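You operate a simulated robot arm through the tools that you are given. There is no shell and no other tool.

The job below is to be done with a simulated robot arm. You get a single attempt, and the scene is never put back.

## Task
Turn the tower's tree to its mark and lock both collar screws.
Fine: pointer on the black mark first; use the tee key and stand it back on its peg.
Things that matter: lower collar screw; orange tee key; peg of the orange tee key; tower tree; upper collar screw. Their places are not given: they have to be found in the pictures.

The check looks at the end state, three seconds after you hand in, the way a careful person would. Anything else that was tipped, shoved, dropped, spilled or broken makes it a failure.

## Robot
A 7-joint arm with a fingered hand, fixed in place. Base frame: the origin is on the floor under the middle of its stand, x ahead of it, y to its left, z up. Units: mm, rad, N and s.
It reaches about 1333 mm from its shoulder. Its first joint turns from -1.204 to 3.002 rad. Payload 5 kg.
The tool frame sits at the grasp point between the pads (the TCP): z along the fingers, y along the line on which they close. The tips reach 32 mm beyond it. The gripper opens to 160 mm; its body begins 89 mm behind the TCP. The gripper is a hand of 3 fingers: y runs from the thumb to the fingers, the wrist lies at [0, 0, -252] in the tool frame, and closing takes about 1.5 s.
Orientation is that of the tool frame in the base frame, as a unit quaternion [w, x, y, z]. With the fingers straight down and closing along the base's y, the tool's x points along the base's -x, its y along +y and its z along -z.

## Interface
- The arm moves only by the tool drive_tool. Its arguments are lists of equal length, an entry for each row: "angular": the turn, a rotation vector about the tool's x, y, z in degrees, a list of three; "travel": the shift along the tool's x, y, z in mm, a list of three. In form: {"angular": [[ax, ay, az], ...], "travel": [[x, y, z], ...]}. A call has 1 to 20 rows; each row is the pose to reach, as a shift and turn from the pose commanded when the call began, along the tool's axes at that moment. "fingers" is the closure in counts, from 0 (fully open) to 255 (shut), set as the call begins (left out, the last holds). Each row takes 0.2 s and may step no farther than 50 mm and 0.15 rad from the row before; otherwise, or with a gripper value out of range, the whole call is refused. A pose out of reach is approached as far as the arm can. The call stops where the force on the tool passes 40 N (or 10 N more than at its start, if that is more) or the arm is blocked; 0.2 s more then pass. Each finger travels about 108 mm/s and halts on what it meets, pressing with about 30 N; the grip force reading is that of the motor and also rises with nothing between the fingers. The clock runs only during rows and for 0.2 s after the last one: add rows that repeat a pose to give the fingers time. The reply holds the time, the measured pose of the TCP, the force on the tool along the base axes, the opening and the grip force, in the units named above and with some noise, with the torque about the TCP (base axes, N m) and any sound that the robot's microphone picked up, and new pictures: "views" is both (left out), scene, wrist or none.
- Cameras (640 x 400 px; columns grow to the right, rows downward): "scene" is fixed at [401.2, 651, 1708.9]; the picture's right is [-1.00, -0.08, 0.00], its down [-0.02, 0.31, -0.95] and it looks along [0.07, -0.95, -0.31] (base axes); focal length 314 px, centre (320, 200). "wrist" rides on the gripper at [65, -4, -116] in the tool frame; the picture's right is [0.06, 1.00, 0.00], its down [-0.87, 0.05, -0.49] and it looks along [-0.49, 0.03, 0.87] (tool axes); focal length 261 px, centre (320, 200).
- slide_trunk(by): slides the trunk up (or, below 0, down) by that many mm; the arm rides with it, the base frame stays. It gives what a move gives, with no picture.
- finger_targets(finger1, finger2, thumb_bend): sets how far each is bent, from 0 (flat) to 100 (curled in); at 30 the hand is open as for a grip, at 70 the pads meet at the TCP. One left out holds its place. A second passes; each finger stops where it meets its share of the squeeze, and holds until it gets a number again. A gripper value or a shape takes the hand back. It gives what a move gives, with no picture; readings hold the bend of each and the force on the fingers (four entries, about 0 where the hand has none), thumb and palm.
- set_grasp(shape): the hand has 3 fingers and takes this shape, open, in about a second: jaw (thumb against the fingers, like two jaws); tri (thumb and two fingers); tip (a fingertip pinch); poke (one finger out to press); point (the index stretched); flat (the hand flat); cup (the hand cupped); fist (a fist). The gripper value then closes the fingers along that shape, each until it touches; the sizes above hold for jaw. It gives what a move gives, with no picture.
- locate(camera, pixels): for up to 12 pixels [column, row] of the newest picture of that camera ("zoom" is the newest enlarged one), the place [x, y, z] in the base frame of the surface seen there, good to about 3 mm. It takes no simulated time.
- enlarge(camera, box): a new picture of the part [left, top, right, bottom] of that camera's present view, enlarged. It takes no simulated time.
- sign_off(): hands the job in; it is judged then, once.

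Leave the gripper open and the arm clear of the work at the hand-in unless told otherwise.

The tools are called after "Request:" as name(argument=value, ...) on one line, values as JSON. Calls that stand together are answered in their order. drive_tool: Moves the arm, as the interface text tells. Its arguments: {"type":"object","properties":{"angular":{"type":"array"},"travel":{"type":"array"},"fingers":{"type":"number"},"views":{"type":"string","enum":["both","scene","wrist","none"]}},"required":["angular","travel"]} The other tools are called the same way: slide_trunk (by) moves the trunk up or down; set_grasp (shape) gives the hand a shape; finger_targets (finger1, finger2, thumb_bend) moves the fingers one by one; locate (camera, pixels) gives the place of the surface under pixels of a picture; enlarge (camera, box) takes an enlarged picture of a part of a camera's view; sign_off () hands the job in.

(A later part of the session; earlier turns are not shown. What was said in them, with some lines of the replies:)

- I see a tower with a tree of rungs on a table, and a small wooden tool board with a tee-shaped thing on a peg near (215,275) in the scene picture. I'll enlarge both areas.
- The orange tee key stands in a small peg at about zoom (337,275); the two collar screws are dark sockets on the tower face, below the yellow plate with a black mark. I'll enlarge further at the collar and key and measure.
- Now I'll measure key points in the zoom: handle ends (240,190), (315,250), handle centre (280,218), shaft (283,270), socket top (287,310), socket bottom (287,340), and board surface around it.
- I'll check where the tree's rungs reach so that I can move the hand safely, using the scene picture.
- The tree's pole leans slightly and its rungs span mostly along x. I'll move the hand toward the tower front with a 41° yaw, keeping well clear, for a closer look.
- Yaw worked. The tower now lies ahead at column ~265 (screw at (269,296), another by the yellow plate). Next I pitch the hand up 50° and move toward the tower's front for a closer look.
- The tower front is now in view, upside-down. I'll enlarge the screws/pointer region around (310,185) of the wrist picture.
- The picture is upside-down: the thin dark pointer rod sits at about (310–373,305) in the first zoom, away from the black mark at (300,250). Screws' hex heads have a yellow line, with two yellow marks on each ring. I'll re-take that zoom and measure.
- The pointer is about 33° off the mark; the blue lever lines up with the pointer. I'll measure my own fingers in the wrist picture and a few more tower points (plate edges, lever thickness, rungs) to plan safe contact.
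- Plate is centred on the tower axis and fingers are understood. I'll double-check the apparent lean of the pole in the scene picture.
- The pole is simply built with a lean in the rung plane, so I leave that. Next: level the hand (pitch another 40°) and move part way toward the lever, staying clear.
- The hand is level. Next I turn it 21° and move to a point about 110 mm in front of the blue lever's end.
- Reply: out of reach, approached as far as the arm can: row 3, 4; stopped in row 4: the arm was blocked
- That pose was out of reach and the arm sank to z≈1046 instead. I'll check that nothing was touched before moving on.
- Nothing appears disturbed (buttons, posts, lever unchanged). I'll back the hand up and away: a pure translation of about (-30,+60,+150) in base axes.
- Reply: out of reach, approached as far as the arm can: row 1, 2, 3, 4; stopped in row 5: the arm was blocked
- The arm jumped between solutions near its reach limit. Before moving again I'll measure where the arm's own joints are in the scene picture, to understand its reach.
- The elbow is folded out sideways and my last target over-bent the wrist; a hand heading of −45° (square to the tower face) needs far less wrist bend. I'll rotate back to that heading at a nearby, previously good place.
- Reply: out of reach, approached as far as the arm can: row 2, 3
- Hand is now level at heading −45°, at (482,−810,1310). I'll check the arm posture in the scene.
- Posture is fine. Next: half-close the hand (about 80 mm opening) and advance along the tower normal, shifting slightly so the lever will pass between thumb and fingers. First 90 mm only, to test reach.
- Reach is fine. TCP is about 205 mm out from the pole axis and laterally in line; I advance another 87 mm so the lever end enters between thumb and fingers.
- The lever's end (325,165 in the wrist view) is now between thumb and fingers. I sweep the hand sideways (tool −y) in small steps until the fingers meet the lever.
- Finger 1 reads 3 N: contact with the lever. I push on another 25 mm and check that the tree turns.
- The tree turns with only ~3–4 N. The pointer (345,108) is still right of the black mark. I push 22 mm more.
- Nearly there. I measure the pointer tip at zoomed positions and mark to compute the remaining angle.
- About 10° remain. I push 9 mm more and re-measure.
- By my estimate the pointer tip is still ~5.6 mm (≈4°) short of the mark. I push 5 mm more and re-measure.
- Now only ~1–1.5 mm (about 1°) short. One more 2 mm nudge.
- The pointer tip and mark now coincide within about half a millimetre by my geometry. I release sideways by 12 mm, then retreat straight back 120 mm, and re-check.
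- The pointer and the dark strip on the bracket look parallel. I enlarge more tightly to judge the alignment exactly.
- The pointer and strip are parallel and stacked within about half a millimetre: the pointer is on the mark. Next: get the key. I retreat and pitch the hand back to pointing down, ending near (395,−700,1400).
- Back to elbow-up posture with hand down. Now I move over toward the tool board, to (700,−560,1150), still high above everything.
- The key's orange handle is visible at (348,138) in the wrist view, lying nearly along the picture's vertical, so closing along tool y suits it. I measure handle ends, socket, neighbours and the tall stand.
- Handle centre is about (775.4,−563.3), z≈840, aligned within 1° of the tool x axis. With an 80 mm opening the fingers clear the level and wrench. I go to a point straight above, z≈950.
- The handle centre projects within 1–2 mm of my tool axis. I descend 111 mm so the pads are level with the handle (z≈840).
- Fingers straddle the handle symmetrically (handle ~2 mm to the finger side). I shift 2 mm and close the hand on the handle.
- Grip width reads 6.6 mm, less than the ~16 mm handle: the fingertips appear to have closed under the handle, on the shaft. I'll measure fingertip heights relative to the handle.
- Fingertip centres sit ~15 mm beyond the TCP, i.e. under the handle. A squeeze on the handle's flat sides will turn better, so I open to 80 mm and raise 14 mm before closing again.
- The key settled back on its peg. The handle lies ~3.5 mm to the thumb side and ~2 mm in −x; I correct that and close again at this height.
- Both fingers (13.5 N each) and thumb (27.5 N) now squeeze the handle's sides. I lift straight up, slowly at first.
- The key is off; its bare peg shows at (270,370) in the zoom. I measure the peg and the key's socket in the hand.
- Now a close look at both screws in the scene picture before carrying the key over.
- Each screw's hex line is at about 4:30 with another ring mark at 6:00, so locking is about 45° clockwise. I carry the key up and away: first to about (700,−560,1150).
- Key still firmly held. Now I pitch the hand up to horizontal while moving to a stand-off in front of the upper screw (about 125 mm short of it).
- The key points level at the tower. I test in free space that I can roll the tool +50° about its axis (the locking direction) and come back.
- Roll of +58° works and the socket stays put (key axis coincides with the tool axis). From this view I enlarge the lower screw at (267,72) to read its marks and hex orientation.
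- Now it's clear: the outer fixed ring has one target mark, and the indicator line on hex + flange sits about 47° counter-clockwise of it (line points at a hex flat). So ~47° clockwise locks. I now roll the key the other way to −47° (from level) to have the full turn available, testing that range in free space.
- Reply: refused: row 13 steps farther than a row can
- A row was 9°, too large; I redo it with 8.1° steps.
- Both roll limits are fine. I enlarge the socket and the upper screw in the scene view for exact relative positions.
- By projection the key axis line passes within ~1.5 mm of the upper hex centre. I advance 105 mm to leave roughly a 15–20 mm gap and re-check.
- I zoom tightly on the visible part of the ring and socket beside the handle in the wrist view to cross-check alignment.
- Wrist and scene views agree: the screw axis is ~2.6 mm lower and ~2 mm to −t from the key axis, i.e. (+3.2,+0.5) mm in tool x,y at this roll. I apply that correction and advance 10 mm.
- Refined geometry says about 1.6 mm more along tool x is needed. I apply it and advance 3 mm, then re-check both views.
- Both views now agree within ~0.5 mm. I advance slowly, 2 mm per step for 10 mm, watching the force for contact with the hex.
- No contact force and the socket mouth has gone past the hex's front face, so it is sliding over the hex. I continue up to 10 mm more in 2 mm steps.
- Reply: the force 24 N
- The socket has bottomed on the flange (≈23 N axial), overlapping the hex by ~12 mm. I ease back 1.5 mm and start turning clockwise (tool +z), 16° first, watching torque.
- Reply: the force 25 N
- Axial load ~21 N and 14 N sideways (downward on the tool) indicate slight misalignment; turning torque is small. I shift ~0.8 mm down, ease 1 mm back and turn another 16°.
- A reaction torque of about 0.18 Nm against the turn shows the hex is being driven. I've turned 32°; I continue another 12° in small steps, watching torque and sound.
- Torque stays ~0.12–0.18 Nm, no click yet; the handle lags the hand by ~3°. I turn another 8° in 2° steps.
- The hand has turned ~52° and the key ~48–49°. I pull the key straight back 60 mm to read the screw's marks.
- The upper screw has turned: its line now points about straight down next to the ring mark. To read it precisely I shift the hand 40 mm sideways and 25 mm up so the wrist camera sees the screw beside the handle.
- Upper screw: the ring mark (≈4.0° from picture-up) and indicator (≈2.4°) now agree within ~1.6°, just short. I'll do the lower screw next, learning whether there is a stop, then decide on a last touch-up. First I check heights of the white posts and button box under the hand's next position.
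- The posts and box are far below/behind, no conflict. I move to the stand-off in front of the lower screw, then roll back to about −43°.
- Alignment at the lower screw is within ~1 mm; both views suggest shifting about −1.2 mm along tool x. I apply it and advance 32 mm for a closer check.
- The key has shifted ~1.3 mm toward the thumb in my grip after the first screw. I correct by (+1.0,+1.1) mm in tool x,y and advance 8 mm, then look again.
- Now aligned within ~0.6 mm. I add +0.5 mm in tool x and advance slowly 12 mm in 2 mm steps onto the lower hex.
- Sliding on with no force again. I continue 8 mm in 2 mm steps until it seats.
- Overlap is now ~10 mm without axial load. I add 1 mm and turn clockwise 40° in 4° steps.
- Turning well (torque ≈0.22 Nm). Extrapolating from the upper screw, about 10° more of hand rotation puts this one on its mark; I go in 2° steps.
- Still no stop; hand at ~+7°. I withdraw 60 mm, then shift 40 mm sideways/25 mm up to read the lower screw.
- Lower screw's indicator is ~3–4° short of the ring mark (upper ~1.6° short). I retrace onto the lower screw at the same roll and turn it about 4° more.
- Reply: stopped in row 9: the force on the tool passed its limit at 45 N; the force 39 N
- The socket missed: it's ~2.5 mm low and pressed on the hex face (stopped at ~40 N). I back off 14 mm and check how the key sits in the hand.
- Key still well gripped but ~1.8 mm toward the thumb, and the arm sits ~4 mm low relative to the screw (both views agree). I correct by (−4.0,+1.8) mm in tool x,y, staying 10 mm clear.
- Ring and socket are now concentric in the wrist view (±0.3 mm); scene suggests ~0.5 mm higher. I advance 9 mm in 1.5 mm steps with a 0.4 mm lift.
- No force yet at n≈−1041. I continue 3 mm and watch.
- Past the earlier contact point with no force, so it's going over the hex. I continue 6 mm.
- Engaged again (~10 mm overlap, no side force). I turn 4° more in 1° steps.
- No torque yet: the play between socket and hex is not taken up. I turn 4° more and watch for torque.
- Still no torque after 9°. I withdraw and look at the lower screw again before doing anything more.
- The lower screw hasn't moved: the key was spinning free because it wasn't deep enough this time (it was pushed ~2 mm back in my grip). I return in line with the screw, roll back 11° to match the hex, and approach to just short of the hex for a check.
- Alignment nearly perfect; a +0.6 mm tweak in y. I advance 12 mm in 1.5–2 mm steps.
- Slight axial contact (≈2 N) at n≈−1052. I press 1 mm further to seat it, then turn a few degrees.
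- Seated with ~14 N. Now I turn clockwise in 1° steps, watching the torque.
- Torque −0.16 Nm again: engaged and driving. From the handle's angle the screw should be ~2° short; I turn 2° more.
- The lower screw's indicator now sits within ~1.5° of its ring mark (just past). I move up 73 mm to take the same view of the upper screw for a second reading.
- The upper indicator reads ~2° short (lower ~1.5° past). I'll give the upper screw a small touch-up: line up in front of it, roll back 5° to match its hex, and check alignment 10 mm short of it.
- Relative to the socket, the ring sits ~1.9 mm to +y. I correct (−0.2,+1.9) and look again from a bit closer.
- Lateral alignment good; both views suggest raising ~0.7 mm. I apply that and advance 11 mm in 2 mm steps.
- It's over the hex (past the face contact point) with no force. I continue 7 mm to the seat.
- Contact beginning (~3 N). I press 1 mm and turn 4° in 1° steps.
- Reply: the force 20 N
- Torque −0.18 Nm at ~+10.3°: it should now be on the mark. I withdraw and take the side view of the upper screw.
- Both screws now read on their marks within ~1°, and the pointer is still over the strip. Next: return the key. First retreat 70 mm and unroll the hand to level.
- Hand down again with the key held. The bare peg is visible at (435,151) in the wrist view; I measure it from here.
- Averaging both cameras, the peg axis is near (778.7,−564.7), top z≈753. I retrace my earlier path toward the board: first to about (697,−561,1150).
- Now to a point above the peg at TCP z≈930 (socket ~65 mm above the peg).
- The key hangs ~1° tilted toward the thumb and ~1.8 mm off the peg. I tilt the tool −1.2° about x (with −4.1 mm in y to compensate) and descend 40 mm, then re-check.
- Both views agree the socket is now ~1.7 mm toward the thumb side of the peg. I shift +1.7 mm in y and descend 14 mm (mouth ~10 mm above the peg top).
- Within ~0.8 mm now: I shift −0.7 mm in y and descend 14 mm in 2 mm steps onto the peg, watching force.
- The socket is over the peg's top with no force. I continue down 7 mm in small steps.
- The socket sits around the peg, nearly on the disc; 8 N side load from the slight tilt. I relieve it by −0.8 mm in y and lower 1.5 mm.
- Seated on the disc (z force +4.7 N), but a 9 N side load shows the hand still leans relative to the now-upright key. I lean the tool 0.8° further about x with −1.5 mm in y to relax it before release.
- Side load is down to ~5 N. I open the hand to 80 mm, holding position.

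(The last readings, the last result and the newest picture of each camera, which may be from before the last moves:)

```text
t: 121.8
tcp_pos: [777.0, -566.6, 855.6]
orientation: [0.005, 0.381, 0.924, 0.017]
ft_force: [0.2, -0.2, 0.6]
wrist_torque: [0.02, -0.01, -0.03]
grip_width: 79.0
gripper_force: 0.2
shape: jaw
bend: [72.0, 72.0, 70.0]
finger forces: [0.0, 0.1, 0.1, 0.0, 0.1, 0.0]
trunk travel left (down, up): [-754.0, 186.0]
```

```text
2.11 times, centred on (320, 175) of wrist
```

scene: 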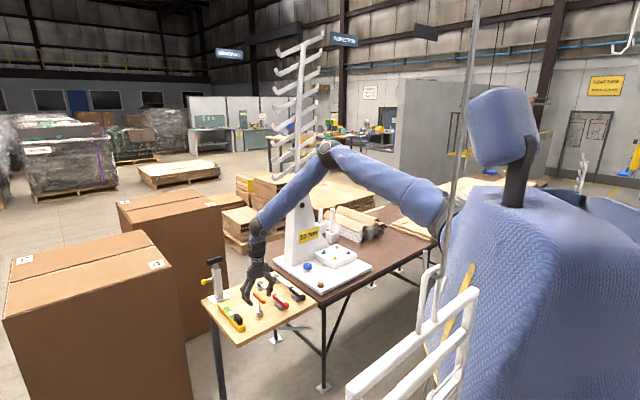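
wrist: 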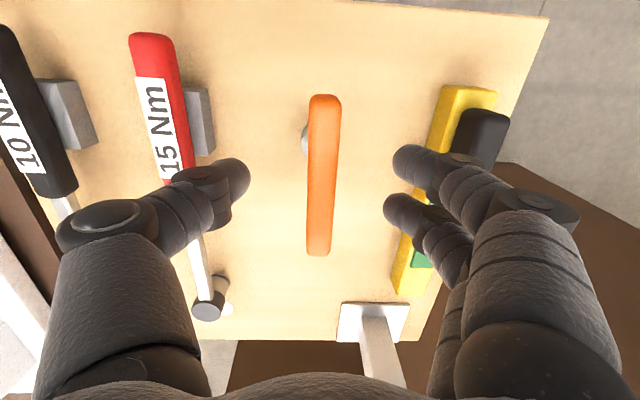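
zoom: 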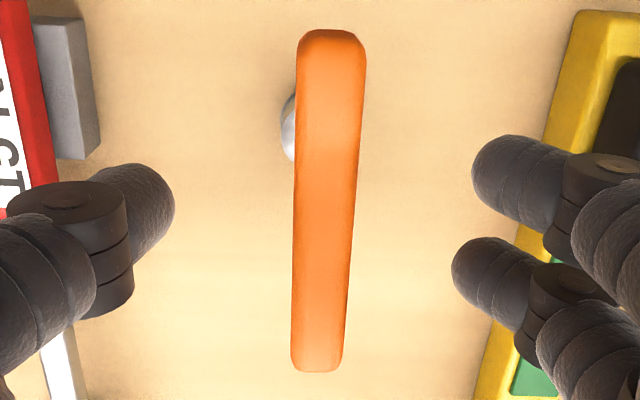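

The key stands upright on its peg, hand open and clear of it. I raise straight up 110 mm, then on to z≈1150.

Request:
drive_tool(angular=[[0, 0, 0], [0, 0, 0], [0, 0, 0], [0, 0, 0], [0, 0, 0], [0, 0, 0], [0, 0, 0]], travel=[[0, 0, -8], [0, 0, -20], [0, 0, -40], [0, 0, -65], [0, 0, -90], [0, 0, -120], [0, 0, -150]], views="both")

Request:
enlarge(camera="scene", box=[200, 250, 320, 345])

```text
t: 123.4
tcp_pos: [774.8, -569.6, 1005.5]
orientation: [0.005, 0.382, 0.924, 0.015]
ft_force: [0.1, 0.3, 0.2]
wrist_torque: [0.01, -0.03, 0.0]
grip_width: 79.0
gripper_force: 0.1
shape: jaw
bend: [72.0, 72.0, 70.0]
finger forces: [0.0, 0.0, 0.0, 0.0, 0.1, 0.0]
trunk travel left (down, up): [-754.0, 186.0]
```

scene: 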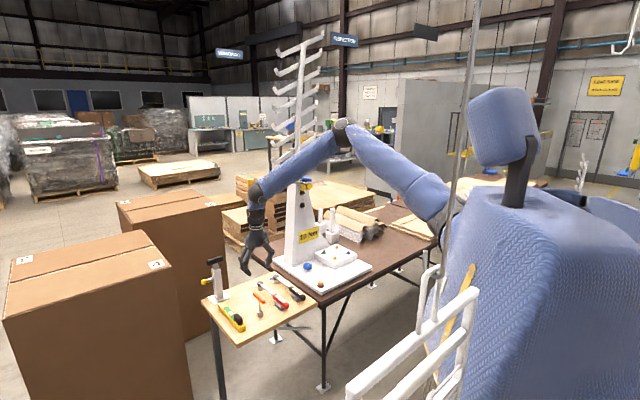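
wrist: 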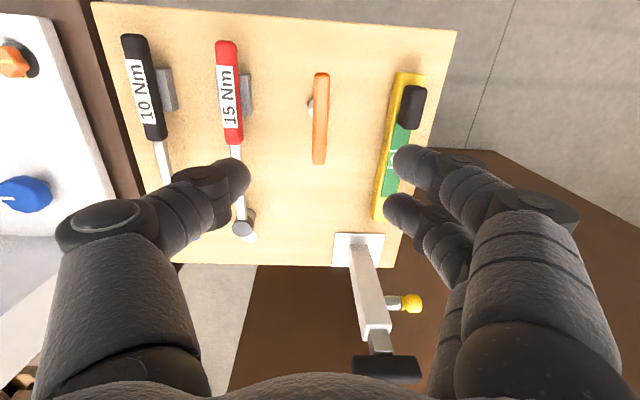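

```text
4.21 times, centred on (260, 298) of scene
```

zoom: 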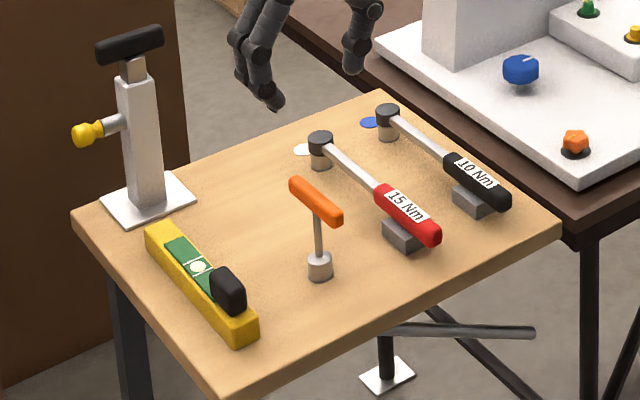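

Everything on the board is as before with the key on its peg. I retreat further to the earlier viewing pose near (395,−700,1400), restoring the 2° lean, to re-check pointer and screws.

Request:
drive_tool(angular=[[0.5, 0, 0], [1, 0, 0], [1.5, 0, 0], [2, 0, 0], [2, 0, 0]], travel=[[14, -11, -34], [29, -23, -70], [45, -36, -107], [61, -49, -144.5], [61, -49, -144.5]], views="none")

Request:
drive_tool(angular=[[0, 0, 0], [0, 0, 0], [0, 0, 0], [0, 0, 0], [0, 0, 0], [0, 0, 0], [0, 0, 0], [0, 0, 0], [0, 0, 0], [0, 0, 0], [0, 0, 0], [0, 0, 0]], travel=[[10, -28, -23], [21, -57, -46], [31, -85, -69], [42, -113, -92], [52, -142, -115], [63, -170, -137], [73, -198, -160], [84, -227, -183], [94, -255, -206], [105, -283, -229], [115, -312, -252], [115, -312, -252]], views="both")

Request:
enlarge(camera="wrist", box=[230, 280, 310, 390])

Request:
enlarge(camera="scene", box=[296, 176, 320, 200])

Request:
enlarge(camera="scene", box=[296, 188, 320, 212])

```text
t: 124.6
tcp_pos: [696.9, -565.8, 1147.1]
orientation: [-0.002, 0.382, 0.924, -0.001]
ft_force: [0.4, 0.0, -0.3]
wrist_torque: [0.0, 0.06, 0.0]
grip_width: 79.1
gripper_force: 0.0
shape: jaw
bend: [72.0, 72.0, 70.0]
finger forces: [0.0, 0.0, 0.0, 0.0, 0.0, 0.1]
trunk travel left (down, up): [-754.0, 186.0]
```

```text
t: 127.2
tcp_pos: [392.3, -706.8, 1397.5]
orientation: [-0.002, 0.382, 0.924, 0.0]
ft_force: [0.6, -0.7, 0.1]
wrist_torque: [0.01, 0.03, -0.02]
grip_width: 79.2
gripper_force: 0.0
shape: jaw
bend: [72.0, 72.0, 70.0]
finger forces: [0.0, 0.1, 0.0, 0.1, 0.1, 0.0]
trunk travel left (down, up): [-754.0, 186.0]
```

scene: 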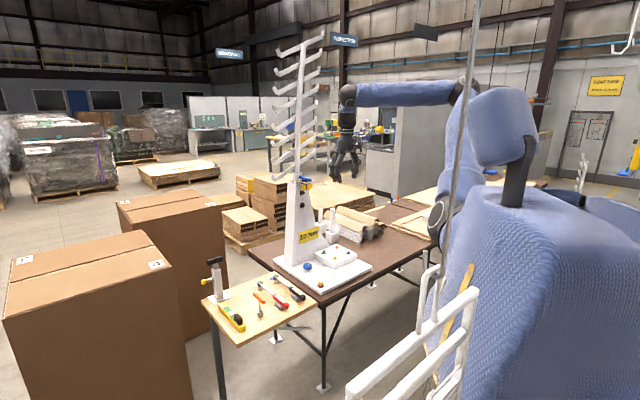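
wrist: 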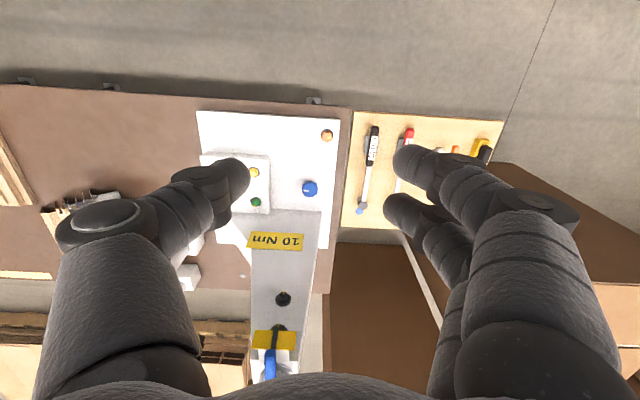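

```text
3.64 times, centred on (270, 335) of wrist
```

zoom: 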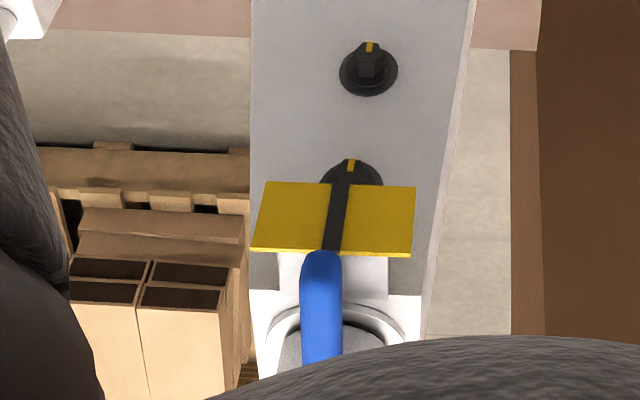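

```text
16.00 times, centred on (308, 188) of scene
```

zoom: 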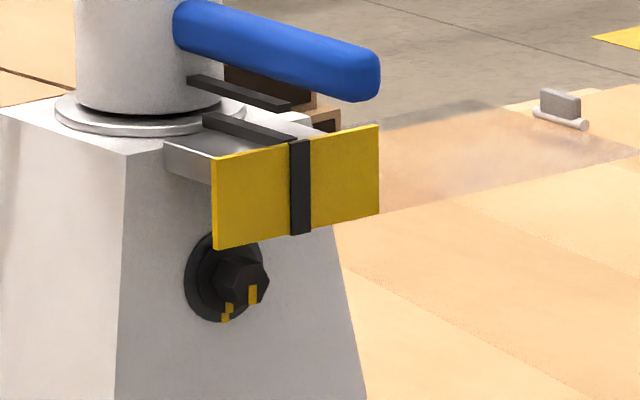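

```text
16.00 times, centred on (308, 200) of scene
```

zoom: 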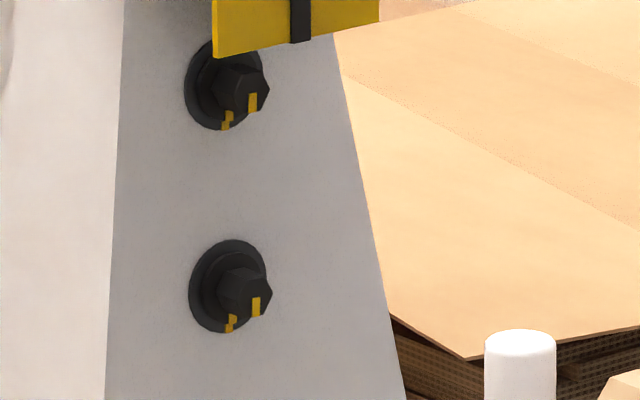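

Both screws show their lines at 6 o'clock, and the pointer lies over the strip to the black mark. I open the hand fully and return the arm to its start pose, clear of the work.

Request:
drive_tool(angular=[[0, 0, -7.5], [0, 0, -15], [0, 0, -22.5], [0, 0, -30], [0, 0, -37.5], [0, 0, -45], [0, 0, -45]], travel=[[15, 18, -20], [31, 36, -40], [46, 54, -60], [62, 72, -79], [77, 90, -99], [92.8, 108.6, -118.6], [92.8, 108.6, -118.6]], fingers=0, views="both")

Request:
enlarge(camera="scene", box=[293, 173, 313, 191])

Request:
enlarge(camera="scene", box=[200, 215, 420, 350])

```text
t: 128.8
tcp_pos: [403.2, -564.7, 1519.6]
orientation: [-0.001, -0.003, 1.0, 0.001]
ft_force: [-0.5, 0.3, -0.9]
wrist_torque: [0.05, 0.02, 0.04]
grip_width: 159.7
gripper_force: 0.2
shape: jaw
bend: [30.0, 30.0, 30.0]
finger forces: [0.0, 0.1, 0.1, 0.0, 0.0, 0.1]
trunk travel left (down, up): [-754.0, 186.0]
```

scene: 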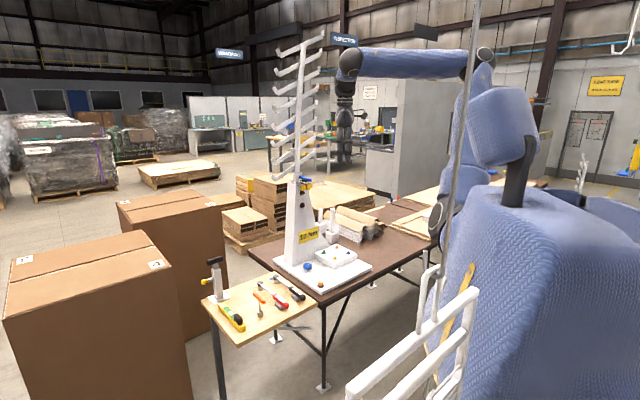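
wrist: 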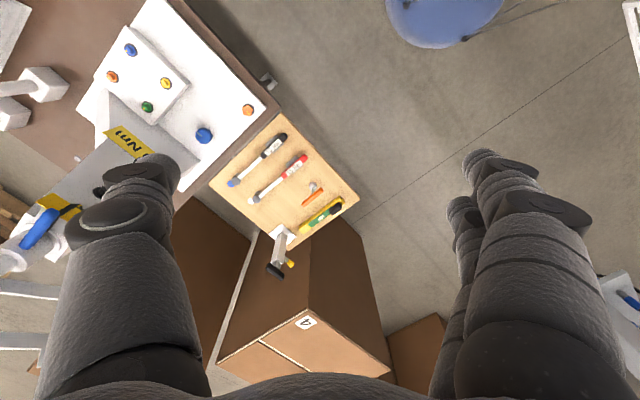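

```text
16.00 times, centred on (303, 182) of scene
```

zoom: 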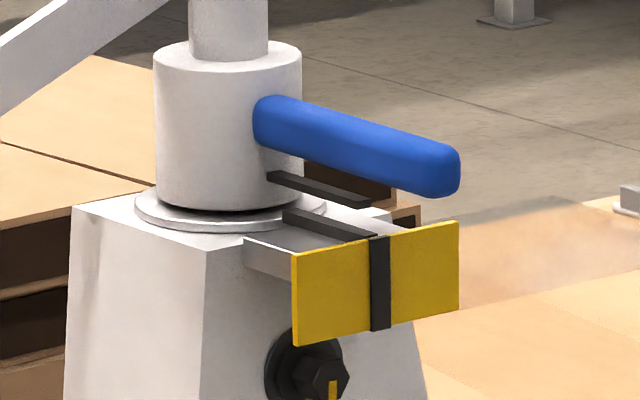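

```text
2.91 times, centred on (310, 282) of scene
```

zoom: 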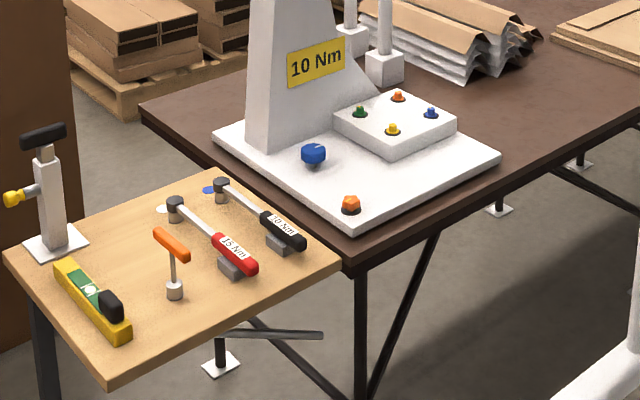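

Everything looks right. As a last check on the pointer's angle I measure several points along pointer, strip and mark.

Request:
enlarge(camera="scene", box=[293, 173, 313, 191])

Request:
locate(camera="zoom", pixels=[[282, 178], [292, 181], [302, 184], [312, 187], [322, 190], [332, 193], [342, 196], [350, 198], [357, 200], [362, 202], [346, 199], [336, 196]])

Request:
locate(camera="zoom", pixels=[[293, 214], [303, 218], [313, 221], [323, 224], [333, 227], [343, 231], [353, 234], [380, 250], [380, 265], [380, 280], [381, 300], [381, 318]])

Request:
locate(camera="zoom", pixels=[[300, 115], [320, 122], [340, 129], [360, 136], [380, 143], [400, 150], [420, 157], [440, 164], [230, 60], [200, 120], [250, 150], [175, 150]])

```text
16.00 times, centred on (303, 182) of scene
```

zoom: 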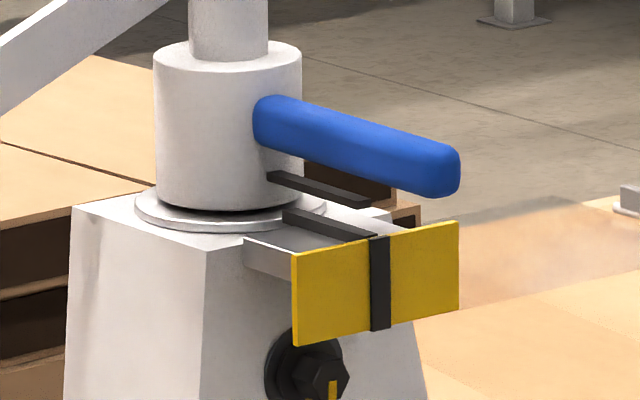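

```text
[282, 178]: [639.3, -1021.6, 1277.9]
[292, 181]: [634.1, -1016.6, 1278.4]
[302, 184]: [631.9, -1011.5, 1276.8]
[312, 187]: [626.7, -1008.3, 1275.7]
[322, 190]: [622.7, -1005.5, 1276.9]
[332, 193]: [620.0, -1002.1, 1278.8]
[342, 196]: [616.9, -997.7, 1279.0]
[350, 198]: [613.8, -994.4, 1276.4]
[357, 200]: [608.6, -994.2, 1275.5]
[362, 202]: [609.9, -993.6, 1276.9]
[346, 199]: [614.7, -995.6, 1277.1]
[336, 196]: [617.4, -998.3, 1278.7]
```

```text
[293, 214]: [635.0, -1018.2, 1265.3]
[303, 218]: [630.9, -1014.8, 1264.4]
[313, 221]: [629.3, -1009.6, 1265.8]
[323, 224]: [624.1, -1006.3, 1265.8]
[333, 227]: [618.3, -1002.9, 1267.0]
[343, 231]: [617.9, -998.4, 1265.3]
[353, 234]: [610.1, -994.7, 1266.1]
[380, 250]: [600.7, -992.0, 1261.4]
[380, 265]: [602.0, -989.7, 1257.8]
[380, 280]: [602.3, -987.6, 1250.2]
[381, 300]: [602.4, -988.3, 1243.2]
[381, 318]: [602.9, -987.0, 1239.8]
```

```text
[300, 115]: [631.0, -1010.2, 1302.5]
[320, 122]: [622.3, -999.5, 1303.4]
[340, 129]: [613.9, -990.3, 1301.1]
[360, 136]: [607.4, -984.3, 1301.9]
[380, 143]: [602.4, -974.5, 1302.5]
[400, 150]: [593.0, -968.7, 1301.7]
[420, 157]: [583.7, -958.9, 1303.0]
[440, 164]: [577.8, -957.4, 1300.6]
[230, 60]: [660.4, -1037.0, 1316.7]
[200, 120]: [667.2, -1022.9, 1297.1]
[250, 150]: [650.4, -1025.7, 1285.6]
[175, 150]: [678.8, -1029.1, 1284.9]
```

Pointer and strip agree in lateral position within ~0.5 mm (under 1°), both screw lines point at their ring marks, the key stands on its peg, nothing else has moved, and the hand is open and clear. I hand in.

Request:
sign_off()

```text
The job is handed in.
```

I turned the tree to its mark, locked both collar screws with the orange tee key and stood the key back on its peg. I have handed the job in and haven't seen a result. The figures below are my own camera readings.

- **Tree:** I set this first, before touching the screws. I pushed the blue lever about 33° until the pointer sat over the black mark. At the last check it was within about 1°.
- **Upper screw:** Its line points at its ring mark, within about 1°. My first turn left it about 2° short, so I went back and touched it up.
- **Lower screw:** It sits about 1.5° past its ring mark. It also needed a second turn. On one try the socket missed and pressed on the screw head until the arm stopped at about 40 N; I saw no sign that anything moved.
- **No stop felt:** Neither screw clicked or came up against a hard stop. I judged "locked" by the marks alone, and the torque I felt while turning was only about 0.2 Nm, well under the 10 Nm on the tower's label.
- **Key and board:** The key stands upright on its peg, and in the final picture everything else on the board and table looks unmoved.
- **Arm:** Early on, one pose was out of reach and the arm swung down near the table. I checked the pictures afterwards and nothing had been disturbed.

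The hand is open and the arm is back at its start pose, clear of the work.
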